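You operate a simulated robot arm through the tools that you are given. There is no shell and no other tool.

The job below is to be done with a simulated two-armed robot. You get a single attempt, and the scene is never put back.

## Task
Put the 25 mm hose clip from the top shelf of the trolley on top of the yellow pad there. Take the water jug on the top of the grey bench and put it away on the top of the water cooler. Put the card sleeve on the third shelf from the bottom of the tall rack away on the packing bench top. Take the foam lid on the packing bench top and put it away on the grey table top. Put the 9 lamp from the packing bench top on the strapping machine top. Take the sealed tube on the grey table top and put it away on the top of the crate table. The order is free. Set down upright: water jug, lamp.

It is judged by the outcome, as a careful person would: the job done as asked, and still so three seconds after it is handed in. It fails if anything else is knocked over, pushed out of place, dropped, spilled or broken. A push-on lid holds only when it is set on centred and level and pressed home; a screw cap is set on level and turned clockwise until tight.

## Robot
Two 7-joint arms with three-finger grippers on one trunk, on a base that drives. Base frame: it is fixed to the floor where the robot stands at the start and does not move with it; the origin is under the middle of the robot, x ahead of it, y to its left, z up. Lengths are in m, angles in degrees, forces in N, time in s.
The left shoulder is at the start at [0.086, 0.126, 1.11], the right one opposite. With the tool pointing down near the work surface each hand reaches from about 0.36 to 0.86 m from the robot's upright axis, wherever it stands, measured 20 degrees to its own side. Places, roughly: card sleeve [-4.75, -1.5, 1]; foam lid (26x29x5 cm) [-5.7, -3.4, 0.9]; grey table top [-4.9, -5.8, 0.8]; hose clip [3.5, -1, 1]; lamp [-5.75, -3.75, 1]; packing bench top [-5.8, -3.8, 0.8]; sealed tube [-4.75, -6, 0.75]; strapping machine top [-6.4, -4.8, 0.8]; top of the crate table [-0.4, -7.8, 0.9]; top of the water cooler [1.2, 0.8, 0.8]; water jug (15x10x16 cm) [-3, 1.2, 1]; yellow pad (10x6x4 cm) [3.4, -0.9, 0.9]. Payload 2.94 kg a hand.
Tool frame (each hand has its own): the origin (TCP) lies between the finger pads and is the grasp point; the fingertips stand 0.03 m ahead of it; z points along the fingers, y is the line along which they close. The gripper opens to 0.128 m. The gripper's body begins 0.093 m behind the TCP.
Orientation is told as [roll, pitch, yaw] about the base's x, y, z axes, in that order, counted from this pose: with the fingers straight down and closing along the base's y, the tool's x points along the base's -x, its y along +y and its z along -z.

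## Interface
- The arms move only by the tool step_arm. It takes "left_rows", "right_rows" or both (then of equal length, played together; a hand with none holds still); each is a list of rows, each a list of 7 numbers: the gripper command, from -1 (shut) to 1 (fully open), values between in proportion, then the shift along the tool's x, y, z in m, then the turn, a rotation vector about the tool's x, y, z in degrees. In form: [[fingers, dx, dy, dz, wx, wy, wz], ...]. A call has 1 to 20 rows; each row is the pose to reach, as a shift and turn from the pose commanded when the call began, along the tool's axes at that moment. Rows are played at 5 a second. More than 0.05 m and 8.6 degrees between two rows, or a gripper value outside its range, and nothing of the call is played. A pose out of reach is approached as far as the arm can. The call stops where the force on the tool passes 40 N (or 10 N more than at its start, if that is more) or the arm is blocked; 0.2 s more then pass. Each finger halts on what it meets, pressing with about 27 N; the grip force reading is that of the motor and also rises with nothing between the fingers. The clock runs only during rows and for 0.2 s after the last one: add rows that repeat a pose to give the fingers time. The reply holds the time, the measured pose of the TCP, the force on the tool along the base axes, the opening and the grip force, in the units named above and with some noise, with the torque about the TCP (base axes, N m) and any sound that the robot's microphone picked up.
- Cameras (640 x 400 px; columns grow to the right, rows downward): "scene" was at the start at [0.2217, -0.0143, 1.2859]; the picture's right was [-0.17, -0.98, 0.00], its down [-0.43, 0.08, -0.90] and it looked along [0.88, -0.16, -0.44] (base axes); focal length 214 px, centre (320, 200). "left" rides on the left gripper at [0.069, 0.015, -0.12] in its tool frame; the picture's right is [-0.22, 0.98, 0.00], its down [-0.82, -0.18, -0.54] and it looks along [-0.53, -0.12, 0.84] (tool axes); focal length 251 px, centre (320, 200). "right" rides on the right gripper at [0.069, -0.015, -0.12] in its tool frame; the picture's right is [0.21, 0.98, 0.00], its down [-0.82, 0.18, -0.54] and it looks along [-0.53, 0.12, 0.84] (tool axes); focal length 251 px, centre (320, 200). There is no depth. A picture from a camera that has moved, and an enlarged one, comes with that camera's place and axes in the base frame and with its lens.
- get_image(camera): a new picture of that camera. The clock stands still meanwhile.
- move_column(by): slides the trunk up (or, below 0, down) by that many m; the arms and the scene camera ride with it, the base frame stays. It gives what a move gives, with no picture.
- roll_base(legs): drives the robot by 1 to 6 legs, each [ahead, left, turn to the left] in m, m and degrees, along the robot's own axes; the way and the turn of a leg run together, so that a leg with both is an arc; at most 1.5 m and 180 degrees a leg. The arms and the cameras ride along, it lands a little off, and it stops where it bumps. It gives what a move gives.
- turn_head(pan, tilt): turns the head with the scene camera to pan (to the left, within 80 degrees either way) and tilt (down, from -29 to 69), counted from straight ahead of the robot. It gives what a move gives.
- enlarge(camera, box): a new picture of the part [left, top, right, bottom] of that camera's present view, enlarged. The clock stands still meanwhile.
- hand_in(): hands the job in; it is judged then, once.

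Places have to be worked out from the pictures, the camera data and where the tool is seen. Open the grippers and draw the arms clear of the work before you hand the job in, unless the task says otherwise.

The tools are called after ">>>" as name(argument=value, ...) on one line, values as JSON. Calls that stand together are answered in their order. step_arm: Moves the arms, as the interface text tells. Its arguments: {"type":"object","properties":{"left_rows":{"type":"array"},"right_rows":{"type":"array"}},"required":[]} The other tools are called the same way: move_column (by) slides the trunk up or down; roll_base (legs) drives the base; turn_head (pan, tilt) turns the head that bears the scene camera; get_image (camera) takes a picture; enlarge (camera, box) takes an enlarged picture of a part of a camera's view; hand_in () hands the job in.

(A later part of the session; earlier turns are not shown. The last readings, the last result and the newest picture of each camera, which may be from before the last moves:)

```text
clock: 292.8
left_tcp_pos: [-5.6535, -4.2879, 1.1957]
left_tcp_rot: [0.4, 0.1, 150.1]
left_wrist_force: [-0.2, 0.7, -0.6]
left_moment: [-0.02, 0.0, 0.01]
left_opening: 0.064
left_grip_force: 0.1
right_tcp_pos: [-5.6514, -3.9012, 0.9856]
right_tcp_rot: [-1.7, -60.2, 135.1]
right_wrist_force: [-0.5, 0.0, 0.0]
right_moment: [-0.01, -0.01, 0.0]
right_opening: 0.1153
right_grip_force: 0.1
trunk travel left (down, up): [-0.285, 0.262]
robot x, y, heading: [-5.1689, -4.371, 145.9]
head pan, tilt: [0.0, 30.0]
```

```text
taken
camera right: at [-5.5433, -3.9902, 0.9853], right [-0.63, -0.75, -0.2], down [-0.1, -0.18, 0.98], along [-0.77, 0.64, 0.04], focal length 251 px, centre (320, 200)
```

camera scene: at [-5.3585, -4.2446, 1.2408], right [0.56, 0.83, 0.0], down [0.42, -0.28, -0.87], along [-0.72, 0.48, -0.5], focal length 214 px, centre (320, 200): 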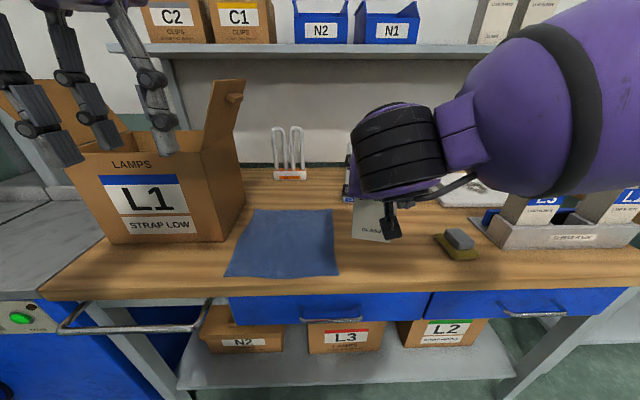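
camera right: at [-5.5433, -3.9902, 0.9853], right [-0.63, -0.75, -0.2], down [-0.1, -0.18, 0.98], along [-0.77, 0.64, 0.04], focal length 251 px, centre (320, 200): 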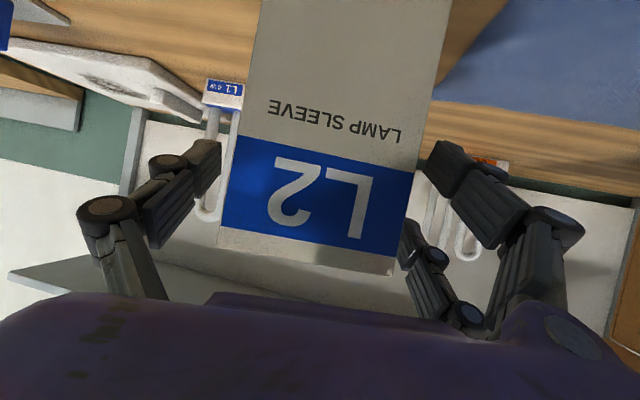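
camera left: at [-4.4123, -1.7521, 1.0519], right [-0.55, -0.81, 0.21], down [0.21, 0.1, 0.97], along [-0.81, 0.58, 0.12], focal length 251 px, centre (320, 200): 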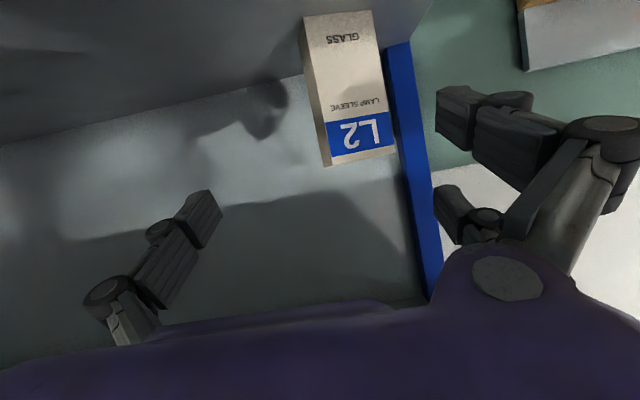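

The sleeve stands on the bench, released. I pull the hand straight back, then up.

>>> step_arm(right_rows=[[0.8, 0.0149, 0, -0.026, 0, 0, 0], [0.8, 0.0347, 0, -0.0608, 0, 0, 0], [0.8, 0.0545, 0, -0.0955, 0, 0, 0], [0.8, 0.0594, 0, -0.1042, 0, 0, 0], [0.8, 0.0246, 0, -0.124, 0, 0, 0], [0.8, -0.0101, 0, -0.1438, 0, 0, 0], [0.8, -0.0449, 0, -0.1637, 0, 0, 0], [0.8, -0.0449, 0, -0.1637, 0, 0, 0]])

>>> get_image(camera="scene")

```text
clock: 294.6
left_tcp_pos: [-5.6539, -4.286, 1.1943]
left_tcp_rot: [0.4, 0.0, 150.1]
left_wrist_force: [-0.1, 0.3, 0.6]
left_moment: [-0.01, 0.0, -0.03]
left_opening: 0.0641
left_grip_force: 0.1
right_tcp_pos: [-5.5688, -3.9883, 1.1047]
right_tcp_rot: [-1.6, -60.1, 135.1]
right_wrist_force: [-1.1, -0.1, -0.1]
right_moment: [0.03, 0.01, 0.03]
right_opening: 0.1154
right_grip_force: 0.0
right hand out of reach, approached as far as the arm can: row 2, 3, 4, 5
trunk travel left (down, up): [-0.285, 0.262]
robot x, y, heading: [-5.1681, -4.3724, 146.2]
head pan, tilt: [0.0, 30.0]
```

```text
taken
camera scene: at [-5.36, -4.2434, 1.2404], right [0.56, 0.83, 0.0], down [0.42, -0.28, -0.87], along [-0.72, 0.48, -0.5], focal length 214 px, centre (320, 200)
```

scene: 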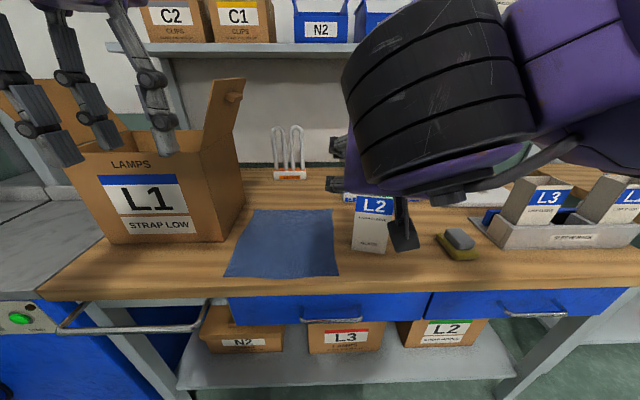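

The L2 sleeve stands safely on the packing bench. I bring the right hand up and back to a tool-down home pose.

>>> step_arm(right_rows=[[0.5, -0.0275, -0.0196, -0.0344, 0, 0, 0], [0.2, -0.025, -0.0392, -0.06, 0, 8.5, 0], [0.0, -0.0245, -0.0588, -0.08, 0, 17, 0], [0.0, -0.025, -0.0785, -0.095, 0, 25.5, 0], [0.0, -0.0255, -0.0981, -0.11, 0, 34, 0], [0.0, -0.026, -0.1177, -0.125, 0, 42.5, 0], [0.0, -0.0263, -0.1373, -0.14, 0, 51, 0], [0.0, -0.0266, -0.1569, -0.1552, 0, 60, 0], [0.0, -0.0266, -0.1569, -0.1552, 0, 60, 0]])

>>> get_image(camera="scene")

```text
refused: row 8 steps farther than a row can; nothing moved
```

```text
taken
camera scene: at [-5.36, -4.2434, 1.2404], right [0.56, 0.83, 0.0], down [0.42, -0.28, -0.87], along [-0.72, 0.48, -0.5], focal length 214 px, centre (320, 200)
```

scene: 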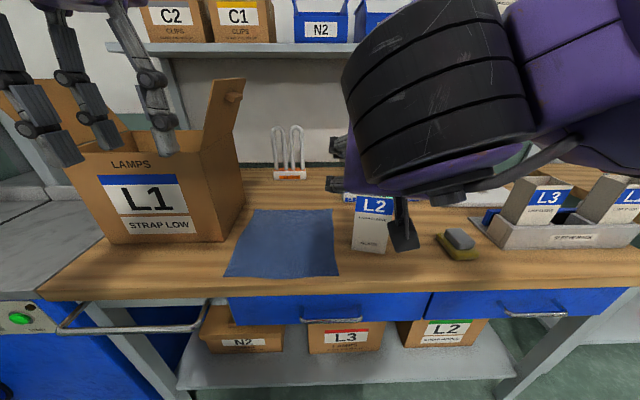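

One row turned too far; I resend with an extra row.

>>> step_arm(right_rows=[[0.5, -0.0275, -0.0196, -0.0344, 0, 0, 0], [0.2, -0.025, -0.0392, -0.06, 0, 8, 0], [0.0, -0.0245, -0.0588, -0.08, 0, 16, 0], [0.0, -0.025, -0.0785, -0.095, 0, 24, 0], [0.0, -0.0255, -0.0981, -0.11, 0, 32, 0], [0.0, -0.026, -0.1177, -0.125, 0, 40, 0], [0.0, -0.0263, -0.1373, -0.14, 0, 48, 0], [0.0, -0.0266, -0.15, -0.148, 0, 54, 0], [0.0, -0.0266, -0.1569, -0.1552, 0, 60, 0], [0.0, -0.0266, -0.1569, -0.1552, 0, 60, 0]])

>>> get_image(camera="scene")

```text
clock: 296.8
left_tcp_pos: [-5.6531, -4.2885, 1.1955]
left_tcp_rot: [0.4, 0.0, 150.2]
left_wrist_force: [0.0, -0.1, 0.4]
left_moment: [-0.01, 0.01, 0.01]
left_opening: 0.0638
left_grip_force: 0.0
right_tcp_pos: [-5.3729, -3.9695, 1.208]
right_tcp_rot: [-0.8, -0.1, 133.6]
right_wrist_force: [0.3, 0.0, -0.8]
right_moment: [0.03, -0.03, -0.03]
right_opening: 0.064
right_grip_force: 0.1
trunk travel left (down, up): [-0.285, 0.262]
robot x, y, heading: [-5.1706, -4.374, 145.9]
head pan, tilt: [0.0, 30.0]
```

```text
taken
camera scene: at [-5.3593, -4.244, 1.2406], right [0.56, 0.83, 0.0], down [0.42, -0.28, -0.87], along [-0.72, 0.48, -0.5], focal length 214 px, centre (320, 200)
```

scene: 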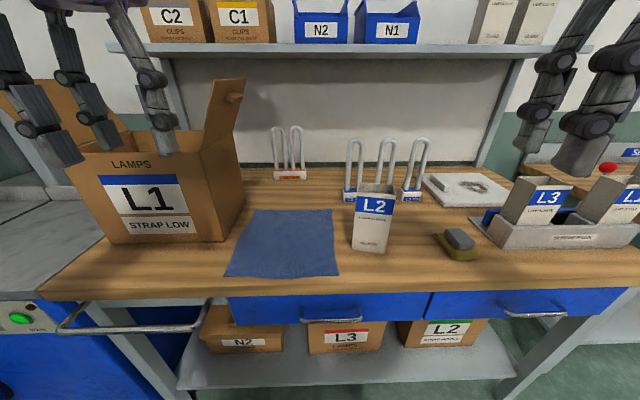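

Sleeve task done. I zoom on the lamp and lid from this second viewpoint for triangulation.

>>> enlarge(camera="scene", box=[330, 120, 530, 230])

>>> turn_head(pan=50, tilt=35)

>>> get_image(camera="scene")

```text
3.20 times, centred on (430, 175) of scene
camera zoom: at [-5.3593, -4.244, 1.2406], right [0.56, 0.83, 0.0], down [0.42, -0.28, -0.87], along [-0.72, 0.48, -0.5], focal length 686 px, centre (-32, 280)
```

zoom: 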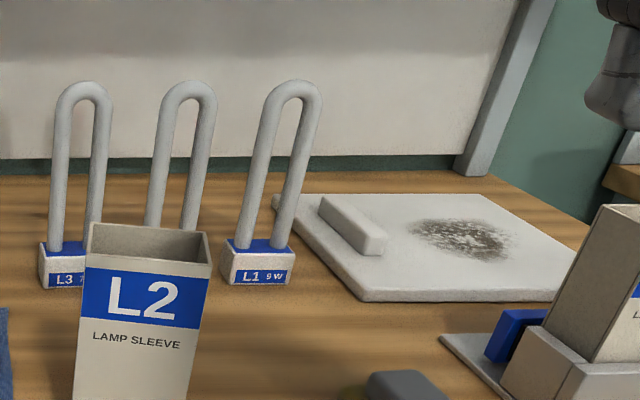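

```text
clock: 298.0
left_tcp_pos: [-5.6536, -4.2868, 1.1971]
left_tcp_rot: [0.5, 0.0, 150.1]
left_wrist_force: [-0.7, -0.3, -0.5]
left_moment: [0.0, -0.04, 0.03]
left_opening: 0.0639
left_grip_force: 0.1
right_tcp_pos: [-5.3728, -3.969, 1.2086]
right_tcp_rot: [-0.8, -0.2, 133.4]
right_wrist_force: [-0.2, -0.3, -0.4]
right_moment: [0.01, 0.02, 0.04]
right_opening: 0.0637
right_grip_force: 0.0
trunk travel left (down, up): [-0.285, 0.262]
robot x, y, heading: [-5.1688, -4.3757, 146.2]
head pan, tilt: [50.0, 35.0]
```

```text
taken
camera scene: at [-5.3688, -4.3187, 1.2328], right [-0.28, 0.96, 0.0], down [0.55, 0.16, -0.82], along [-0.79, -0.23, -0.57], focal length 214 px, centre (320, 200)
```

scene: 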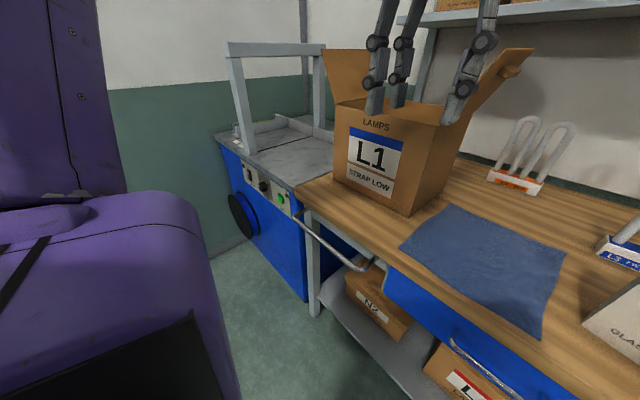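

The lamp's base is at about (-5.748,-3.591), the lid's grip block at (-5.724,-3.439) with top z≈0.90, bench z≈0.85. I take the lid first with the right hand: raise the trunk a little, strafe right 0.3 m, and move ahead 0.2 m.

>>> move_column(by=0.06)

>>> roll_base(legs=[[0, 0.0, 0], [0, -0.3, 0], [0.22, 0, 0]])

>>> turn_head(pan=-15, tilt=40)

>>> get_image(camera="scene")

>>> get_image(camera="right")

```text
clock: 299.0
left_tcp_pos: [-5.6526, -4.2873, 1.2556]
left_tcp_rot: [0.5, 0.0, 150.0]
left_wrist_force: [-0.2, 1.1, 0.2]
left_moment: [0.01, 0.02, 0.02]
left_opening: 0.0641
left_grip_force: 0.0
right_tcp_pos: [-5.3741, -3.9689, 1.2678]
right_tcp_rot: [-0.8, -0.2, 133.6]
right_wrist_force: [1.1, 0.8, 0.6]
right_moment: [-0.01, 0.0, 0.01]
right_opening: 0.0639
right_grip_force: 0.1
trunk travel left (down, up): [-0.345, 0.202]
robot x, y, heading: [-5.1698, -4.3751, 146.3]
head pan, tilt: [50.0, 35.0]
```

```text
clock: 303.8
left_tcp_pos: [-5.6686, -3.9195, 1.2576]
left_tcp_rot: [0.4, 0.0, 150.2]
left_wrist_force: [0.6, -0.2, 0.5]
left_moment: [0.03, -0.01, -0.01]
left_opening: 0.0641
left_grip_force: 0.1
right_tcp_pos: [-5.389, -3.6008, 1.2695]
right_tcp_rot: [-0.8, -0.1, 133.7]
right_wrist_force: [1.0, -0.4, -0.1]
right_moment: [0.01, -0.01, -0.04]
right_opening: 0.0644
right_grip_force: 0.0
trunk travel left (down, up): [-0.345, 0.202]
robot x, y, heading: [-5.1892, -4.0047, 146.2]
head pan, tilt: [50.0, 35.0]
```

```text
clock: 305.1
left_tcp_pos: [-5.6701, -3.9184, 1.256]
left_tcp_rot: [0.5, 0.1, 150.2]
left_wrist_force: [0.4, -0.5, 0.7]
left_moment: [-0.01, 0.01, -0.02]
left_opening: 0.0641
left_grip_force: 0.0
right_tcp_pos: [-5.3898, -3.6006, 1.2691]
right_tcp_rot: [-0.8, -0.2, 133.6]
right_wrist_force: [-0.3, -0.5, -0.2]
right_moment: [0.05, 0.0, 0.0]
right_opening: 0.0638
right_grip_force: 0.1
trunk travel left (down, up): [-0.345, 0.202]
robot x, y, heading: [-5.1863, -4.0078, 146.5]
head pan, tilt: [-15.0, 40.0]
```

```text
taken
camera scene: at [-5.345, -3.8693, 1.284], right [0.75, 0.66, 0.0], down [0.42, -0.48, -0.77], along [-0.51, 0.58, -0.64], focal length 214 px, centre (320, 200)
```

scene: 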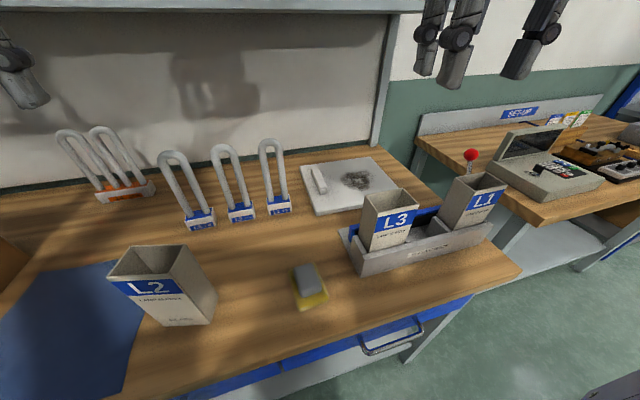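

```text
taken
camera right: at [-5.3314, -3.6414, 1.3881], right [-0.56, -0.83, -0.02], down [-0.7, 0.46, 0.54], along [-0.44, 0.31, -0.84], focal length 251 px, centre (320, 200)
```

right: 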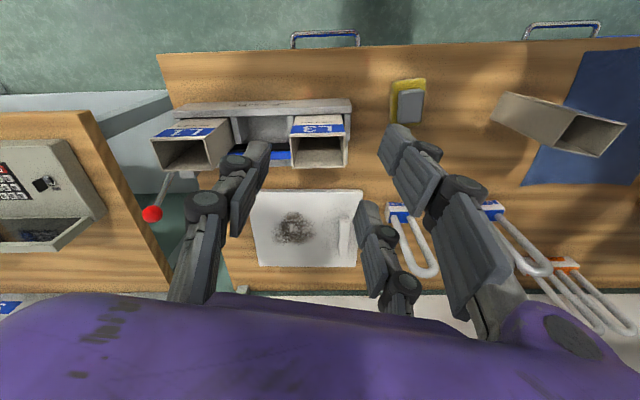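

The wrist camera gives a good top view: the lid lies behind the sleeve rack, grip block on its left edge. I enlarge it for the block's exact position.

>>> enlarge(camera="right", box=[230, 170, 390, 280])

>>> enlarge(camera="scene", box=[250, 130, 430, 260])

```text
3.64 times, centred on (310, 225) of right
camera zoom: at [-5.3314, -3.6414, 1.3881], right [-0.56, -0.83, -0.02], down [-0.7, 0.46, 0.54], along [-0.44, 0.31, -0.84], focal length 914 px, centre (356, 109)
```

zoom: 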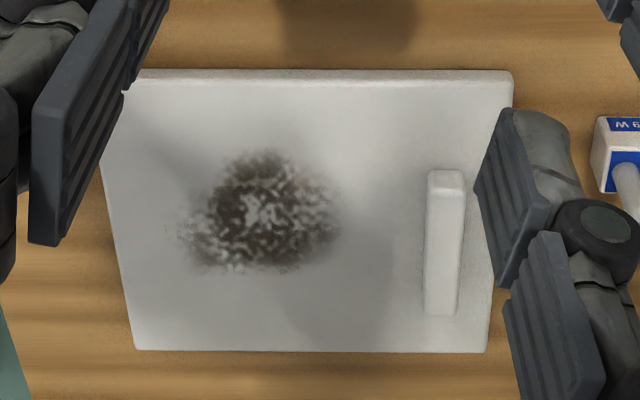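

```text
3.08 times, centred on (340, 195) of scene
camera zoom: at [-5.345, -3.8693, 1.284], right [0.75, 0.66, 0.0], down [0.42, -0.48, -0.77], along [-0.51, 0.58, -0.64], focal length 660 px, centre (258, 215)
```

zoom: 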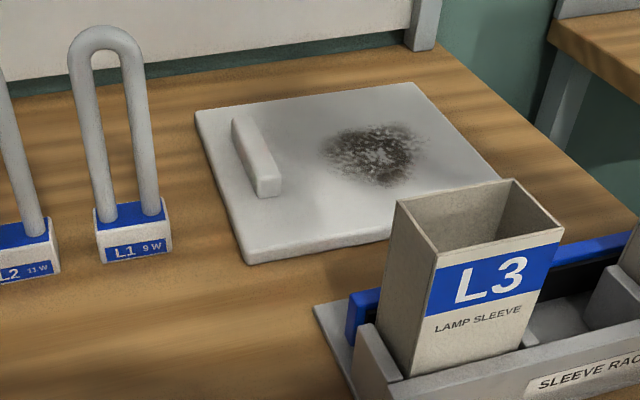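

The block's centre is (-5.722,-3.455), long axis pointing away from me. I drive 4 cm closer and bring the right hand over the block, turning it square to the bench.

>>> roll_base(legs=[[0.04, 0, 0]])

>>> step_arm(right_rows=[[0.0, -0.0344, 0.015, 0.0232, 0, 0, -1.41], [0.0, -0.0689, 0.03, 0.0464, 0, 0, -2.82], [0.0, -0.1033, 0.045, 0.0697, 0, 0, -4.23], [0.0, -0.1377, 0.06, 0.0929, 0, 0, -5.64], [0.0, -0.1722, 0.0751, 0.1161, 0, 0, -7.06], [0.0, -0.2066, 0.0901, 0.1393, 0, 0, -8.47], [0.0, -0.241, 0.1051, 0.1626, 0, 0, -9.88], [0.0, -0.2755, 0.1201, 0.1858, 0, 0, -11.29], [0.0, -0.3099, 0.1351, 0.209, 0, 0, -12.7], [0.0, -0.3099, 0.1351, 0.209, 0, 0, -12.7]])

>>> get_image(camera="right")

>>> get_image(camera="scene")

```text
clock: 306.0
left_tcp_pos: [-5.7002, -3.8983, 1.2575]
left_tcp_rot: [0.5, -0.1, 150.2]
left_wrist_force: [-0.7, -0.2, 0.7]
left_moment: [-0.03, -0.01, -0.01]
left_opening: 0.064
left_grip_force: 0.0
right_tcp_pos: [-5.4213, -3.5805, 1.27]
right_tcp_rot: [-0.8, -0.3, 133.7]
right_wrist_force: [0.3, 0.4, 0.2]
right_moment: [0.0, 0.0, -0.01]
right_opening: 0.0641
right_grip_force: 0.1
trunk travel left (down, up): [-0.345, 0.202]
robot x, y, heading: [-5.2181, -3.9836, 146.2]
head pan, tilt: [-15.0, 40.0]
```

```text
clock: 308.2
left_tcp_pos: [-5.7023, -3.8976, 1.2576]
left_tcp_rot: [0.5, -0.1, 150.2]
left_wrist_force: [0.2, -1.0, -0.2]
left_moment: [-0.02, -0.01, -0.04]
left_opening: 0.064
left_grip_force: 0.0
right_tcp_pos: [-5.6281, -3.4073, 1.0702]
right_tcp_rot: [-0.8, -0.1, 146.4]
right_wrist_force: [-0.7, 0.0, 0.8]
right_moment: [-0.02, 0.02, -0.01]
right_opening: 0.064
right_grip_force: 0.0
right hand out of reach, approached as far as the arm can: row 6, 7, 8, 9, 10
trunk travel left (down, up): [-0.345, 0.202]
robot x, y, heading: [-5.2183, -3.9805, 146.2]
head pan, tilt: [-15.0, 40.0]
```

```text
taken
camera right: at [-5.5621, -3.4341, 1.1897], right [-0.36, -0.93, -0.01], down [-0.79, 0.3, 0.54], along [-0.5, 0.21, -0.84], focal length 251 px, centre (320, 200)
```

right: 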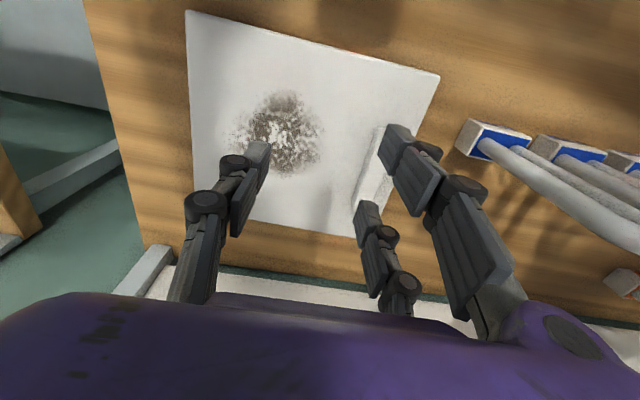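

```text
taken
camera scene: at [-5.3773, -3.8478, 1.284], right [0.75, 0.66, 0.0], down [0.42, -0.48, -0.77], along [-0.51, 0.58, -0.64], focal length 214 px, centre (320, 200)
```

scene: 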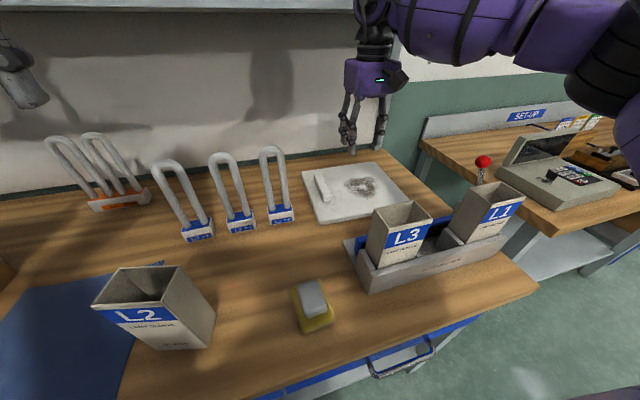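

The tool-down reach falls short at that height. I tilt the hand 25° forward to extend and shift over the block.

>>> step_arm(right_rows=[[0.0, -0.0134, 0.0183, 0.002, 0, -6.25, 0], [0.0, -0.0267, 0.0367, 0.004, 0, -12.5, 0], [0.0, -0.0401, 0.055, 0.006, 0, -18.75, 0], [0.0, -0.0534, 0.0734, 0.008, 0, -25, 0], [0.0, -0.0668, 0.0917, 0.01, 0, -25, 0], [0.0, -0.0668, 0.0917, 0.01, 0, -25, 0]])

>>> get_image(camera="right")

>>> get_image(camera="scene")

```text
clock: 309.6
left_tcp_pos: [-5.702, -3.897, 1.2565]
left_tcp_rot: [0.5, 0.0, 150.2]
left_wrist_force: [-1.1, -0.1, 0.3]
left_moment: [0.0, -0.03, -0.02]
left_opening: 0.064
left_grip_force: 0.0
right_tcp_pos: [-5.7129, -3.4383, 1.0603]
right_tcp_rot: [-1.0, -25.1, 146.7]
right_wrist_force: [-0.1, -0.4, -1.0]
right_moment: [-0.01, 0.0, -0.02]
right_opening: 0.0641
right_grip_force: 0.1
right hand out of reach, approached as far as the arm can: row 5, 6
trunk travel left (down, up): [-0.345, 0.202]
robot x, y, heading: [-5.221, -3.9869, 146.4]
head pan, tilt: [-15.0, 40.0]
```

```text
taken
camera right: at [-5.6104, -3.4892, 1.1393], right [-0.38, -0.92, -0.11], down [-0.54, 0.12, 0.84], along [-0.76, 0.37, -0.54], focal length 251 px, centre (320, 200)
```

right: 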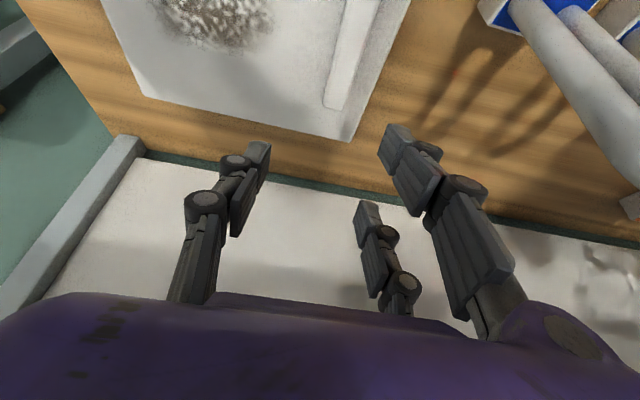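

```text
taken
camera scene: at [-5.3775, -3.8476, 1.284], right [0.75, 0.66, 0.0], down [0.42, -0.48, -0.77], along [-0.51, 0.58, -0.64], focal length 214 px, centre (320, 200)
```

scene: 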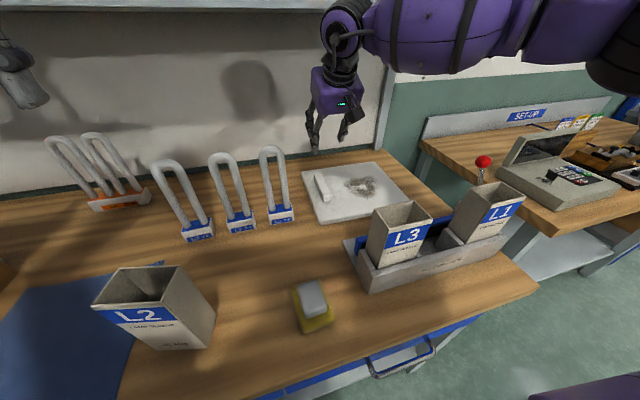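

Reach is fine lower down. I shift 2 cm left over the block and descend to z≈0.96, then check the alignment.

>>> step_arm(right_rows=[[0.0, 0.0088, 0.0095, 0.018, 0, 0, 0], [0.0, 0.0219, 0.019, 0.045, 0, 0, 0], [0.0, 0.0329, 0.019, 0.0674, 0, 0, 0], [0.0, 0.0438, 0.019, 0.0899, 0, 0, 0], [0.0, 0.0438, 0.019, 0.0899, 0, 0, 0]])

>>> get_image(camera="right")

>>> enlarge(camera="scene", box=[240, 60, 440, 260])

```text
clock: 310.8
left_tcp_pos: [-5.7025, -3.8965, 1.2571]
left_tcp_rot: [0.4, 0.0, 150.2]
left_wrist_force: [0.1, -0.4, 1.0]
left_moment: [0.0, 0.03, -0.01]
left_opening: 0.0637
left_grip_force: 0.0
right_tcp_pos: [-5.7135, -3.4346, 0.9663]
right_tcp_rot: [-0.9, -25.0, 146.8]
right_wrist_force: [-0.4, 0.3, 0.4]
right_moment: [-0.02, 0.03, -0.02]
right_opening: 0.0641
right_grip_force: 0.1
right hand out of reach, approached as far as the arm can: row 1, 2, 3, 4, 5
trunk travel left (down, up): [-0.345, 0.202]
robot x, y, heading: [-5.2204, -3.981, 146.3]
head pan, tilt: [-15.0, 40.0]
```

```text
taken
camera right: at [-5.6098, -3.4845, 1.0468], right [-0.38, -0.92, -0.11], down [-0.54, 0.12, 0.83], along [-0.75, 0.37, -0.54], focal length 251 px, centre (320, 200)
```

right: 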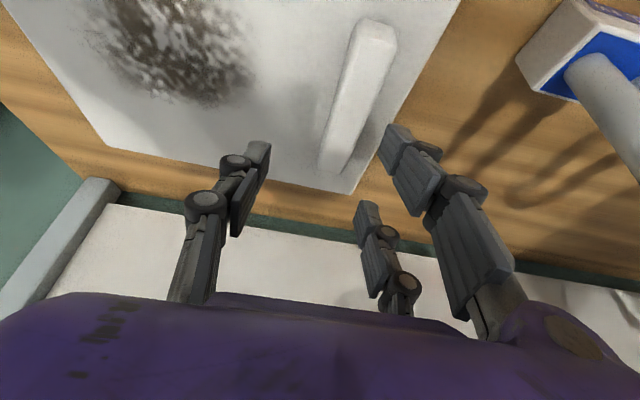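

```text
2.00 times, centred on (340, 160) of scene
camera zoom: at [-5.3773, -3.8476, 1.284], right [0.75, 0.66, 0.0], down [0.42, -0.48, -0.77], along [-0.51, 0.58, -0.64], focal length 429 px, centre (280, 280)
```

zoom: 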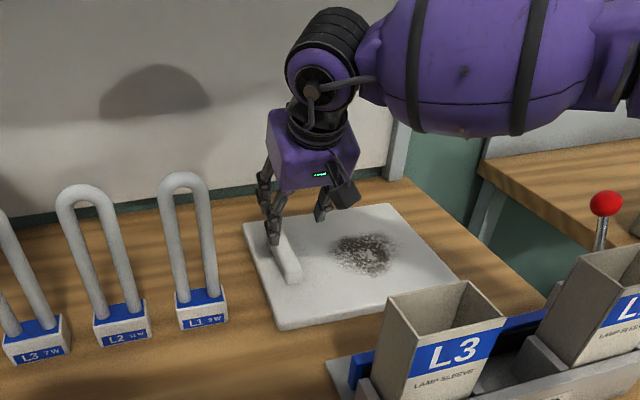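

The arm is at its lateral limit, 2 cm right of the block. I strafe the base 3 cm left to give it slack.

>>> roll_base(legs=[[0.0, 0.03, 0]])

>>> get_image(camera="right")

```text
clock: 311.8
left_tcp_pos: [-5.7181, -3.9212, 1.2572]
left_tcp_rot: [0.5, 0.1, 150.1]
left_wrist_force: [0.3, 0.0, -0.6]
left_moment: [0.02, -0.02, -0.02]
left_opening: 0.0641
left_grip_force: 0.0
right_tcp_pos: [-5.7296, -3.4591, 0.9677]
right_tcp_rot: [-1.0, -25.1, 146.9]
right_wrist_force: [-0.3, -0.1, 0.1]
right_moment: [0.02, -0.02, -0.02]
right_opening: 0.0641
right_grip_force: 0.0
trunk travel left (down, up): [-0.345, 0.202]
robot x, y, heading: [-5.2355, -4.0068, 146.4]
head pan, tilt: [-15.0, 40.0]
```

```text
taken
camera right: at [-5.6262, -3.5088, 1.0471], right [-0.38, -0.92, -0.11], down [-0.54, 0.12, 0.83], along [-0.75, 0.37, -0.54], focal length 251 px, centre (320, 200)
```

right: 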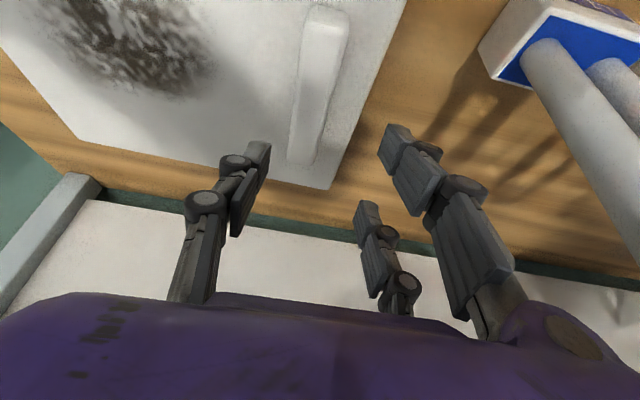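

Now 8 mm too far left. I correct that with the arm and lower to z≈0.917.

>>> step_arm(right_rows=[[0.0, 0.0, -0.0085, 0.0, 0, 0, 0], [0.0, 0.0107, -0.0085, 0.0229, 0, 0, 0], [0.0, 0.0215, -0.0085, 0.0459, 0, 0, 0], [0.0, 0.0215, -0.0085, 0.0459, 0, 0, 0]])

>>> enlarge(camera="right", box=[220, 60, 440, 230])

>>> enlarge(camera="scene", box=[270, 90, 430, 230])

```text
clock: 312.8
left_tcp_pos: [-5.7193, -3.9219, 1.2576]
left_tcp_rot: [0.5, 0.1, 150.1]
left_wrist_force: [-0.1, -0.6, 0.5]
left_moment: [0.02, 0.0, -0.01]
left_opening: 0.0642
left_grip_force: 0.1
right_tcp_pos: [-5.7241, -3.4502, 0.917]
right_tcp_rot: [-1.0, -25.0, 146.8]
right_wrist_force: [0.3, -1.2, -0.6]
right_moment: [0.0, 0.03, -0.01]
right_opening: 0.0641
right_grip_force: 0.1
trunk travel left (down, up): [-0.345, 0.202]
robot x, y, heading: [-5.2375, -4.0029, 146.4]
head pan, tilt: [-15.0, 40.0]
```

```text
2.35 times, centred on (330, 145) of right
camera zoom: at [-5.6206, -3.5012, 0.9967], right [-0.38, -0.92, -0.11], down [-0.54, 0.12, 0.84], along [-0.76, 0.37, -0.54], focal length 592 px, centre (296, 329)
```

zoom: 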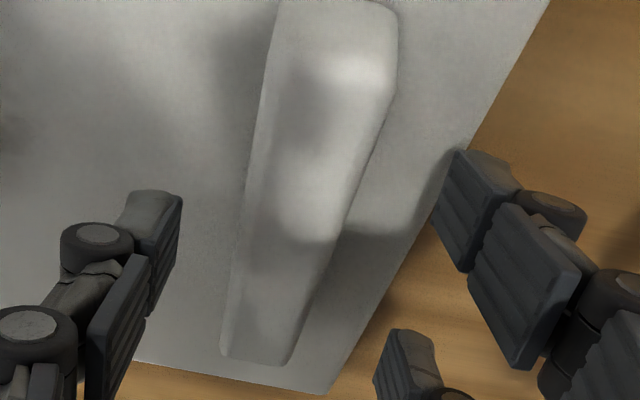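

```text
2.86 times, centred on (350, 160) of scene
camera zoom: at [-5.3936, -3.8727, 1.2841], right [0.75, 0.66, 0.0], down [0.42, -0.48, -0.77], along [-0.51, 0.58, -0.64], focal length 613 px, centre (234, 314)
```

zoom: 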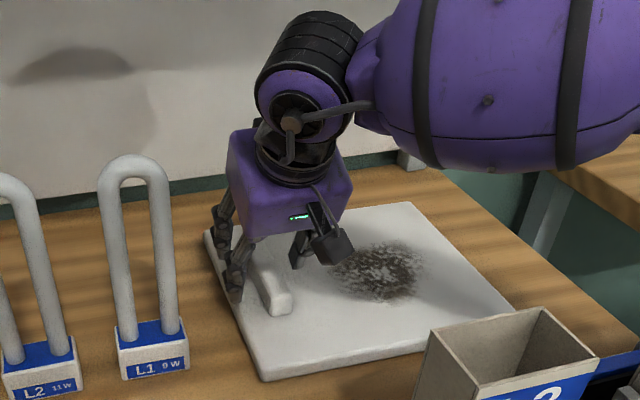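

The block is centred between the fingers and parallel to them. I lower 1 cm more and close.

>>> step_arm(right_rows=[[0.0, 0.0021, 0, 0.0045, 0, 0, 0], [0.0, 0.0042, 0, 0.0091, 0, 0, 0], [0.0, 0.0042, 0, 0.0091, 0, 0, 0]])

>>> step_arm(right_rows=[[-0.3, 0, 0, 0, 0, 0, 0], [-0.6, 0, 0, 0, 0, 0, 0], [-1, 0, 0, 0, 0, 0, 0], [-1, 0, 0, 0, 0, 0, 0], [-1, 0, 0, 0, 0, 0, 0]])

>>> enlarge(camera="scene", box=[270, 90, 430, 230])

```text
clock: 313.6
left_tcp_pos: [-5.7171, -3.922, 1.257]
left_tcp_rot: [0.6, -0.1, 150.1]
left_wrist_force: [0.0, -0.2, 0.7]
left_moment: [0.0, 0.02, 0.03]
left_opening: 0.0641
left_grip_force: 0.0
right_tcp_pos: [-5.7232, -3.4468, 0.9111]
right_tcp_rot: [-0.7, -25.3, 146.8]
right_wrist_force: [-1.1, 0.0, 13.1]
right_moment: [-0.57, 0.08, 0.02]
right_opening: 0.0669
right_grip_force: 1.3
right hand out of reach, approached as far as the arm can: row 2, 3
trunk travel left (down, up): [-0.345, 0.202]
robot x, y, heading: [-5.2336, -4.0102, 146.4]
head pan, tilt: [-15.0, 40.0]
```

```text
clock: 314.8
left_tcp_pos: [-5.7163, -3.9225, 1.2563]
left_tcp_rot: [0.4, -0.1, 150.1]
left_wrist_force: [1.6, 0.5, 1.0]
left_moment: [0.03, 0.01, 0.0]
left_opening: 0.064
left_grip_force: 0.1
right_tcp_pos: [-5.7216, -3.4457, 0.9124]
right_tcp_rot: [-0.9, -25.4, 146.7]
right_wrist_force: [3.9, 11.6, 31.7]
right_moment: [0.31, 0.25, -0.05]
right_opening: 0.0254
right_grip_force: 27.0
trunk travel left (down, up): [-0.345, 0.202]
robot x, y, heading: [-5.2357, -4.0111, 146.3]
head pan, tilt: [-15.0, 40.0]
```

```text
2.86 times, centred on (350, 160) of scene
camera zoom: at [-5.391, -3.873, 1.2845], right [0.75, 0.66, 0.0], down [0.42, -0.48, -0.77], along [-0.51, 0.58, -0.64], focal length 613 px, centre (234, 314)
```

zoom: 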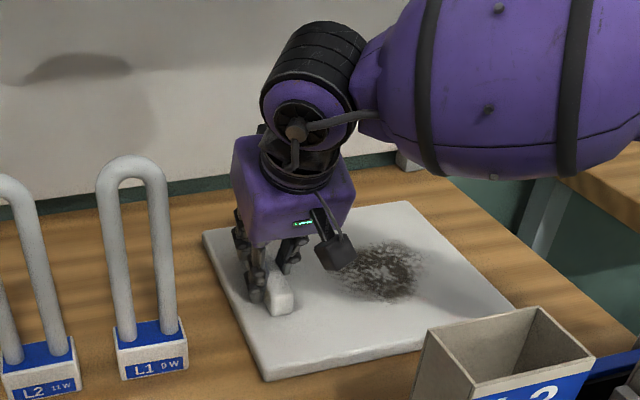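

Block gripped (25 mm), tips resting on the slab. I lift 2 cm gently and look at how the lid hangs.

>>> step_arm(right_rows=[[-1, -0.0021, 0, -0.0045, 0, 0, 0], [-1, -0.0042, 0, -0.0091, 0, 0, 0], [-1, -0.0064, 0, -0.0136, 0, 0, 0], [-1, -0.0085, 0, -0.0181, 0, 0, 0], [-1, -0.0085, 0, -0.0181, 0, 0, 0]])

>>> enlarge(camera="scene", box=[270, 90, 430, 230])

```text
clock: 316.0
left_tcp_pos: [-5.7189, -3.9214, 1.2572]
left_tcp_rot: [0.5, 0.0, 150.1]
left_wrist_force: [0.8, -0.2, 0.4]
left_moment: [0.0, 0.0, -0.01]
left_opening: 0.0639
left_grip_force: 0.1
right_tcp_pos: [-5.7221, -3.4468, 0.9283]
right_tcp_rot: [-1.0, -25.1, 146.8]
right_wrist_force: [0.3, -0.9, -0.2]
right_moment: [-0.05, 0.02, -0.05]
right_opening: 0.0253
right_grip_force: 27.6
trunk travel left (down, up): [-0.345, 0.202]
robot x, y, heading: [-5.2345, -4.0035, 146.4]
head pan, tilt: [-15.0, 40.0]
```

```text
2.86 times, centred on (350, 160) of scene
camera zoom: at [-5.3938, -3.8719, 1.2839], right [0.75, 0.66, 0.0], down [0.42, -0.48, -0.77], along [-0.51, 0.58, -0.64], focal length 613 px, centre (234, 314)
```

zoom: 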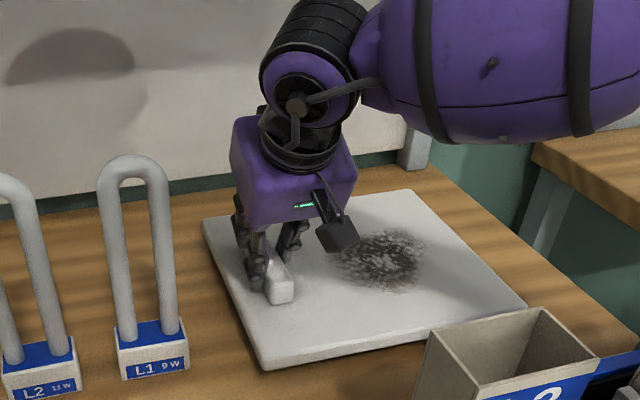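

The lid is light and hangs level. I raise it straight up, drifting back only slightly near the top, so it clears the sleeves in the rack.

>>> step_arm(right_rows=[[-1, -0.0148, 0, -0.0317, 0, 0, 0], [-1, -0.0297, 0, -0.0634, 0, 0, 0], [-1, -0.0445, 0, -0.0951, 0, 0, 0], [-1, -0.0594, 0, -0.1268, 0, 0, 0], [-1, -0.0519, 0, -0.1579, 0, 0, 0], [-1, -0.0444, 0, -0.1891, 0, 0, 0], [-1, -0.0348, 0, -0.2157, 0, 0, 0], [-1, -0.0348, 0, -0.2157, 0, 0, 0]])

>>> get_image(camera="scene")

```text
clock: 317.8
left_tcp_pos: [-5.7201, -3.9201, 1.2563]
left_tcp_rot: [0.5, 0.0, 150.1]
left_wrist_force: [0.1, -0.2, 0.1]
left_moment: [0.01, -0.01, -0.02]
left_opening: 0.0637
left_grip_force: 0.2
right_tcp_pos: [-5.6743, -3.483, 1.1386]
right_tcp_rot: [-0.9, -24.9, 146.8]
right_wrist_force: [-0.2, 1.3, -0.9]
right_moment: [-0.06, 0.03, 0.0]
right_opening: 0.0254
right_grip_force: 27.0
trunk travel left (down, up): [-0.345, 0.202]
robot x, y, heading: [-5.235, -4.0121, 146.3]
head pan, tilt: [-15.0, 40.0]
```

```text
taken
camera scene: at [-5.3943, -3.8716, 1.2838], right [0.75, 0.66, 0.0], down [0.42, -0.48, -0.77], along [-0.51, 0.58, -0.64], focal length 214 px, centre (320, 200)
```

scene: 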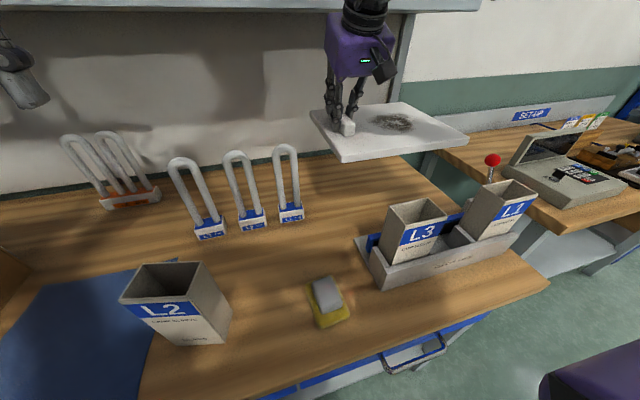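

The lid is level, bottom at z≈1.08, above the sleeves (≈1.04) and the knob (≈1.03). I raise 3 cm more and back the base away.

>>> step_arm(right_rows=[[-1, 0.0072, 0, -0.02, 0, 0, 0], [-1, 0.0145, 0, -0.0399, 0, 0, 0], [-1, 0.0145, 0, -0.0399, 0, 0, 0]])

>>> roll_base(legs=[[-0.2, 0, 0], [-0.4, 0, 0]])

>>> get_image(camera="scene")

```text
clock: 318.6
left_tcp_pos: [-5.7192, -3.9206, 1.2558]
left_tcp_rot: [0.5, -0.1, 150.0]
left_wrist_force: [-0.5, 0.5, 0.2]
left_moment: [-0.03, 0.0, 0.0]
left_opening: 0.0642
left_grip_force: 0.1
right_tcp_pos: [-5.649, -3.5002, 1.1682]
right_tcp_rot: [-1.0, -25.0, 146.8]
right_wrist_force: [-0.7, -0.5, -0.8]
right_moment: [-0.06, 0.0, 0.0]
right_opening: 0.0255
right_grip_force: 26.8
trunk travel left (down, up): [-0.345, 0.202]
robot x, y, heading: [-5.2312, -4.0082, 146.3]
head pan, tilt: [-15.0, 40.0]
```

```text
clock: 322.2
left_tcp_pos: [-5.2208, -4.2533, 1.2565]
left_tcp_rot: [0.4, 0.1, 150.1]
left_wrist_force: [-0.5, -0.1, 0.6]
left_moment: [-0.03, 0.05, -0.01]
left_opening: 0.0639
left_grip_force: 0.0
right_tcp_pos: [-5.1518, -3.8311, 1.169]
right_tcp_rot: [-0.9, -25.0, 146.8]
right_wrist_force: [0.6, 0.2, -0.4]
right_moment: [-0.05, 0.03, -0.02]
right_opening: 0.0251
right_grip_force: 27.2
trunk travel left (down, up): [-0.345, 0.202]
robot x, y, heading: [-4.7356, -4.3378, 146.5]
head pan, tilt: [-15.0, 40.0]
```

```text
taken
camera scene: at [-4.8961, -4.2039, 1.2839], right [0.75, 0.66, 0.0], down [0.42, -0.48, -0.77], along [-0.51, 0.58, -0.64], focal length 214 px, centre (320, 200)
```

scene: 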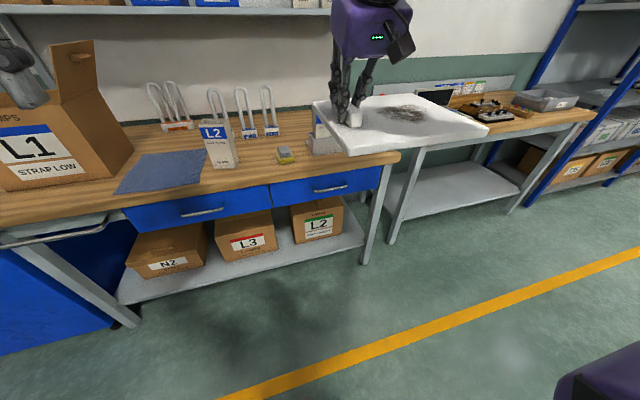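

Clear of the bench. I turn left to face the grey table and look.

>>> roll_base(legs=[[0.0, 0, 60], [0, 0, 50]])

>>> turn_head(pan=0, tilt=25)

>>> get_image(camera="scene")

```text
clock: 327.6
left_tcp_pos: [-4.6473, -4.8229, 1.2551]
left_tcp_rot: [0.5, 0.0, -99.2]
left_wrist_force: [0.1, 0.2, 0.7]
left_moment: [-0.02, -0.04, -0.01]
left_opening: 0.0644
left_grip_force: 0.1
right_tcp_pos: [-5.0663, -4.9064, 1.169]
right_tcp_rot: [-1.0, -25.0, -102.7]
right_wrist_force: [1.5, 0.2, -0.4]
right_moment: [-0.01, -0.03, -0.03]
right_opening: 0.0257
right_grip_force: 27.1
trunk travel left (down, up): [-0.345, 0.202]
robot x, y, heading: [-4.7364, -4.34, -103.1]
head pan, tilt: [-15.0, 40.0]
```

```text
clock: 328.4
left_tcp_pos: [-4.6476, -4.8208, 1.2569]
left_tcp_rot: [0.4, 0.1, -99.3]
left_wrist_force: [-0.1, 0.1, 0.2]
left_moment: [0.02, -0.02, 0.01]
left_opening: 0.064
left_grip_force: 0.1
right_tcp_pos: [-5.0667, -4.9049, 1.1686]
right_tcp_rot: [-0.9, -24.9, -102.6]
right_wrist_force: [0.8, 0.5, -0.7]
right_moment: [0.0, -0.09, -0.01]
right_opening: 0.0255
right_grip_force: 26.5
trunk travel left (down, up): [-0.345, 0.202]
robot x, y, heading: [-4.7364, -4.3395, -103.1]
head pan, tilt: [0.0, 25.0]
```

```text
taken
camera scene: at [-4.785, -4.549, 1.3072], right [-0.97, 0.23, 0.0], down [0.1, 0.41, -0.91], along [-0.21, -0.88, -0.42], focal length 214 px, centre (320, 200)
```

scene: 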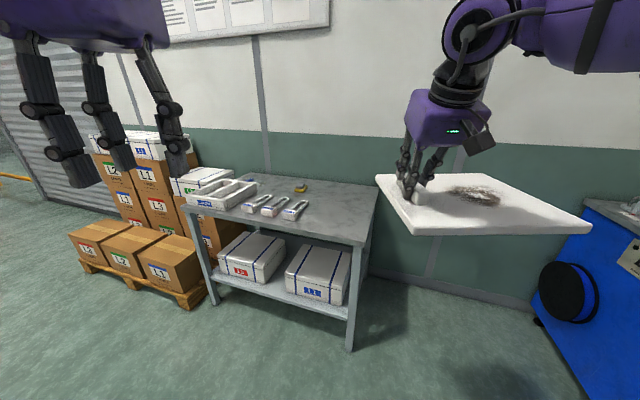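

I zoom in on the grey table top to see the things on it and the free area.

>>> enlarge(camera="scene", box=[160, 150, 400, 270])

```text
2.67 times, centred on (280, 210) of scene
camera zoom: at [-4.785, -4.549, 1.3072], right [-0.97, 0.23, 0.0], down [0.1, 0.41, -0.91], along [-0.21, -0.88, -0.42], focal length 572 px, centre (427, 173)
```

zoom: 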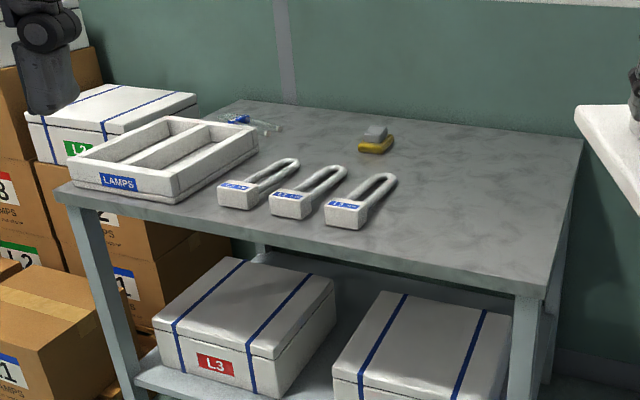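

The free area is the right part of the table (top z≈0.77); lamps, tray, and sponge occupy the rest. I square up to the table and approach.

>>> roll_base(legs=[[0.0, 0, -19.5], [0.0, 0.574, 0], [0.35, 0, 0]])

>>> turn_head(pan=-5, tilt=40)

>>> get_image(camera="scene")

>>> get_image(camera="left")

```text
clock: 336.8
left_tcp_pos: [-4.5191, -5.4275, 1.2573]
left_tcp_rot: [0.5, 0.1, -118.8]
left_wrist_force: [-0.2, -0.4, -0.8]
left_moment: [-0.02, 0.01, 0.01]
left_opening: 0.0638
left_grip_force: 0.1
right_tcp_pos: [-4.9399, -5.3655, 1.1684]
right_tcp_rot: [-1.0, -25.1, -122.1]
right_wrist_force: [-0.1, 0.2, -1.4]
right_moment: [-0.04, -0.05, 0.01]
right_opening: 0.0256
right_grip_force: 27.0
trunk travel left (down, up): [-0.345, 0.202]
robot x, y, heading: [-4.441, -4.941, -122.7]
head pan, tilt: [0.0, 25.0]
```

```text
clock: 337.6
left_tcp_pos: [-4.5178, -5.427, 1.2573]
left_tcp_rot: [0.5, 0.0, -118.8]
left_wrist_force: [0.2, -0.2, 0.3]
left_moment: [0.01, 0.0, 0.0]
left_opening: 0.064
left_grip_force: 0.1
right_tcp_pos: [-4.9401, -5.3677, 1.1687]
right_tcp_rot: [-0.9, -25.1, -122.2]
right_wrist_force: [0.3, 0.1, -0.1]
right_moment: [-0.02, -0.02, 0.02]
right_opening: 0.0256
right_grip_force: 27.7
trunk travel left (down, up): [-0.345, 0.202]
robot x, y, heading: [-4.443, -4.9425, -122.9]
head pan, tilt: [-5.0, 40.0]
```

```text
taken
camera scene: at [-4.5597, -5.1136, 1.284], right [-0.79, 0.61, 0.0], down [0.39, 0.51, -0.77], along [-0.47, -0.61, -0.64], focal length 214 px, centre (320, 200)
```

scene: 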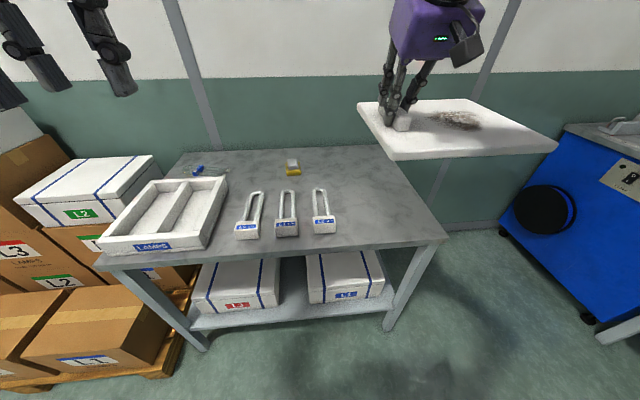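

```text
taken
camera left: at [-4.4717, -5.3727, 1.3768], right [0.75, -0.66, 0.01], down [-0.56, -0.63, 0.54], along [-0.35, -0.41, -0.84], focal length 251 px, centre (320, 200)
```

left: 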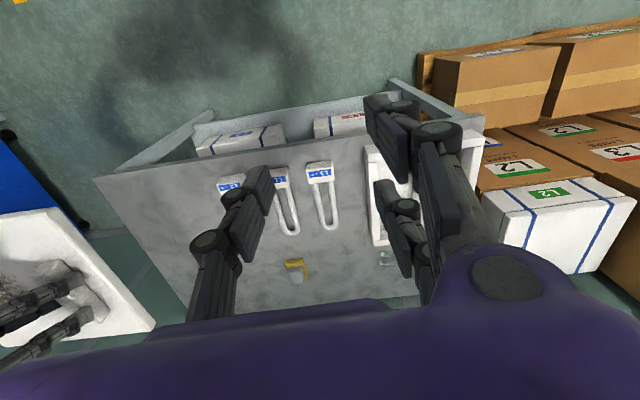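

The table's right part is free from the lamps (their right edge at u≈0.335 from the right corner). I drive 0.25 m ahead, then extend and lower the lid to about 17 cm above the table.

>>> roll_base(legs=[[0.25, 0, 0]])

>>> step_arm(right_rows=[[-1, -0.0113, 0.0025, 0.0363, 0, 0, 0], [-1, -0.0226, 0.005, 0.0727, 0, 0, 0], [-1, -0.0339, 0.0076, 0.109, 0, 0, 0], [-1, -0.0452, 0.0101, 0.1453, 0, 0, 0], [-1, -0.0565, 0.0126, 0.1817, 0, 0, 0], [-1, -0.0678, 0.0151, 0.218, 0, 0, 0], [-1, -0.0678, 0.0151, 0.218, 0, 0, 0]])

>>> turn_head(pan=-15, tilt=45)

>>> get_image(camera="scene")

>>> get_image(camera="right")

```text
clock: 339.4
left_tcp_pos: [-4.6519, -5.6393, 1.2573]
left_tcp_rot: [0.5, 0.1, -118.7]
left_wrist_force: [-1.0, -0.1, -0.2]
left_moment: [-0.01, -0.02, -0.02]
left_opening: 0.0638
left_grip_force: 0.2
right_tcp_pos: [-5.0748, -5.5774, 1.1684]
right_tcp_rot: [-1.0, -25.2, -122.1]
right_wrist_force: [0.3, 0.3, -1.8]
right_moment: [-0.01, -0.08, 0.0]
right_opening: 0.0255
right_grip_force: 27.1
trunk travel left (down, up): [-0.345, 0.202]
robot x, y, heading: [-4.5741, -5.1535, -122.4]
head pan, tilt: [-5.0, 40.0]
```

```text
clock: 341.0
left_tcp_pos: [-4.6511, -5.6383, 1.2566]
left_tcp_rot: [0.6, 0.0, -118.7]
left_wrist_force: [-0.3, 0.5, 0.2]
left_moment: [-0.02, 0.01, -0.01]
left_opening: 0.0636
left_grip_force: 0.0
right_tcp_pos: [-5.1465, -5.6658, 1.0255]
right_tcp_rot: [-0.9, -25.0, -122.1]
right_wrist_force: [0.0, -0.1, -0.1]
right_moment: [-0.03, -0.06, 0.01]
right_opening: 0.0253
right_grip_force: 27.3
right hand out of reach, approached as far as the arm can: row 4, 5, 6, 7
trunk travel left (down, up): [-0.345, 0.202]
robot x, y, heading: [-4.5747, -5.1516, -122.7]
head pan, tilt: [-5.0, 40.0]
```

```text
clock: 341.7
left_tcp_pos: [-4.6509, -5.6378, 1.2559]
left_tcp_rot: [0.5, 0.0, -118.8]
left_wrist_force: [0.4, -0.6, -0.3]
left_moment: [0.01, -0.01, 0.05]
left_opening: 0.0642
left_grip_force: 0.3
right_tcp_pos: [-5.1448, -5.6658, 1.0266]
right_tcp_rot: [-0.9, -25.1, -122.0]
right_wrist_force: [-0.7, -1.1, -0.8]
right_moment: [-0.03, -0.06, 0.01]
right_opening: 0.0254
right_grip_force: 27.1
trunk travel left (down, up): [-0.345, 0.202]
robot x, y, heading: [-4.5738, -5.1525, -122.7]
head pan, tilt: [-15.0, 45.0]
```

```text
taken
camera scene: at [-4.7021, -5.3118, 1.2767], right [-0.68, 0.74, 0.0], down [0.52, 0.48, -0.71], along [-0.52, -0.48, -0.71], focal length 214 px, centre (320, 200)
```

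scene: 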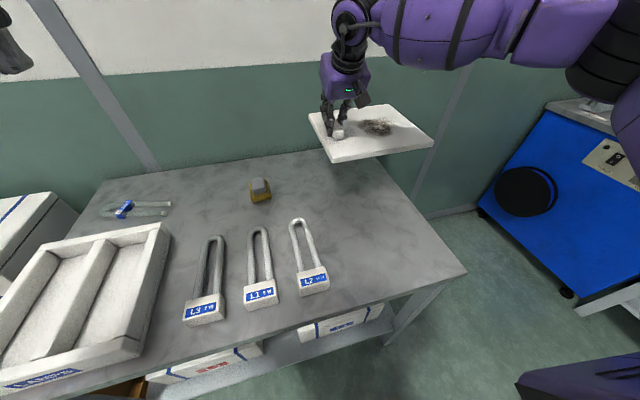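

```text
taken
camera right: at [-5.0956, -5.5624, 1.1049], right [0.93, -0.36, -0.11], down [-0.11, -0.54, 0.84], along [-0.36, -0.76, -0.54], focal length 251 px, centre (320, 200)
```

right: 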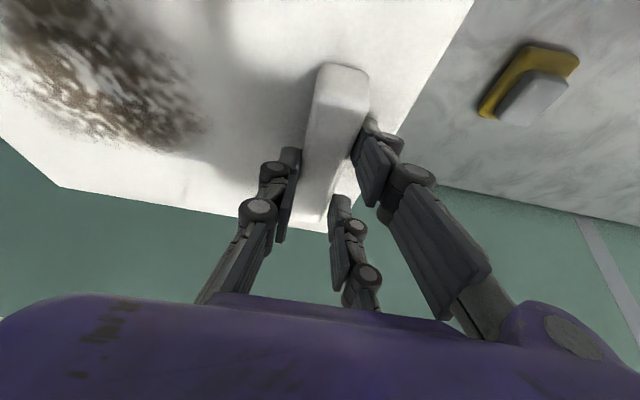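

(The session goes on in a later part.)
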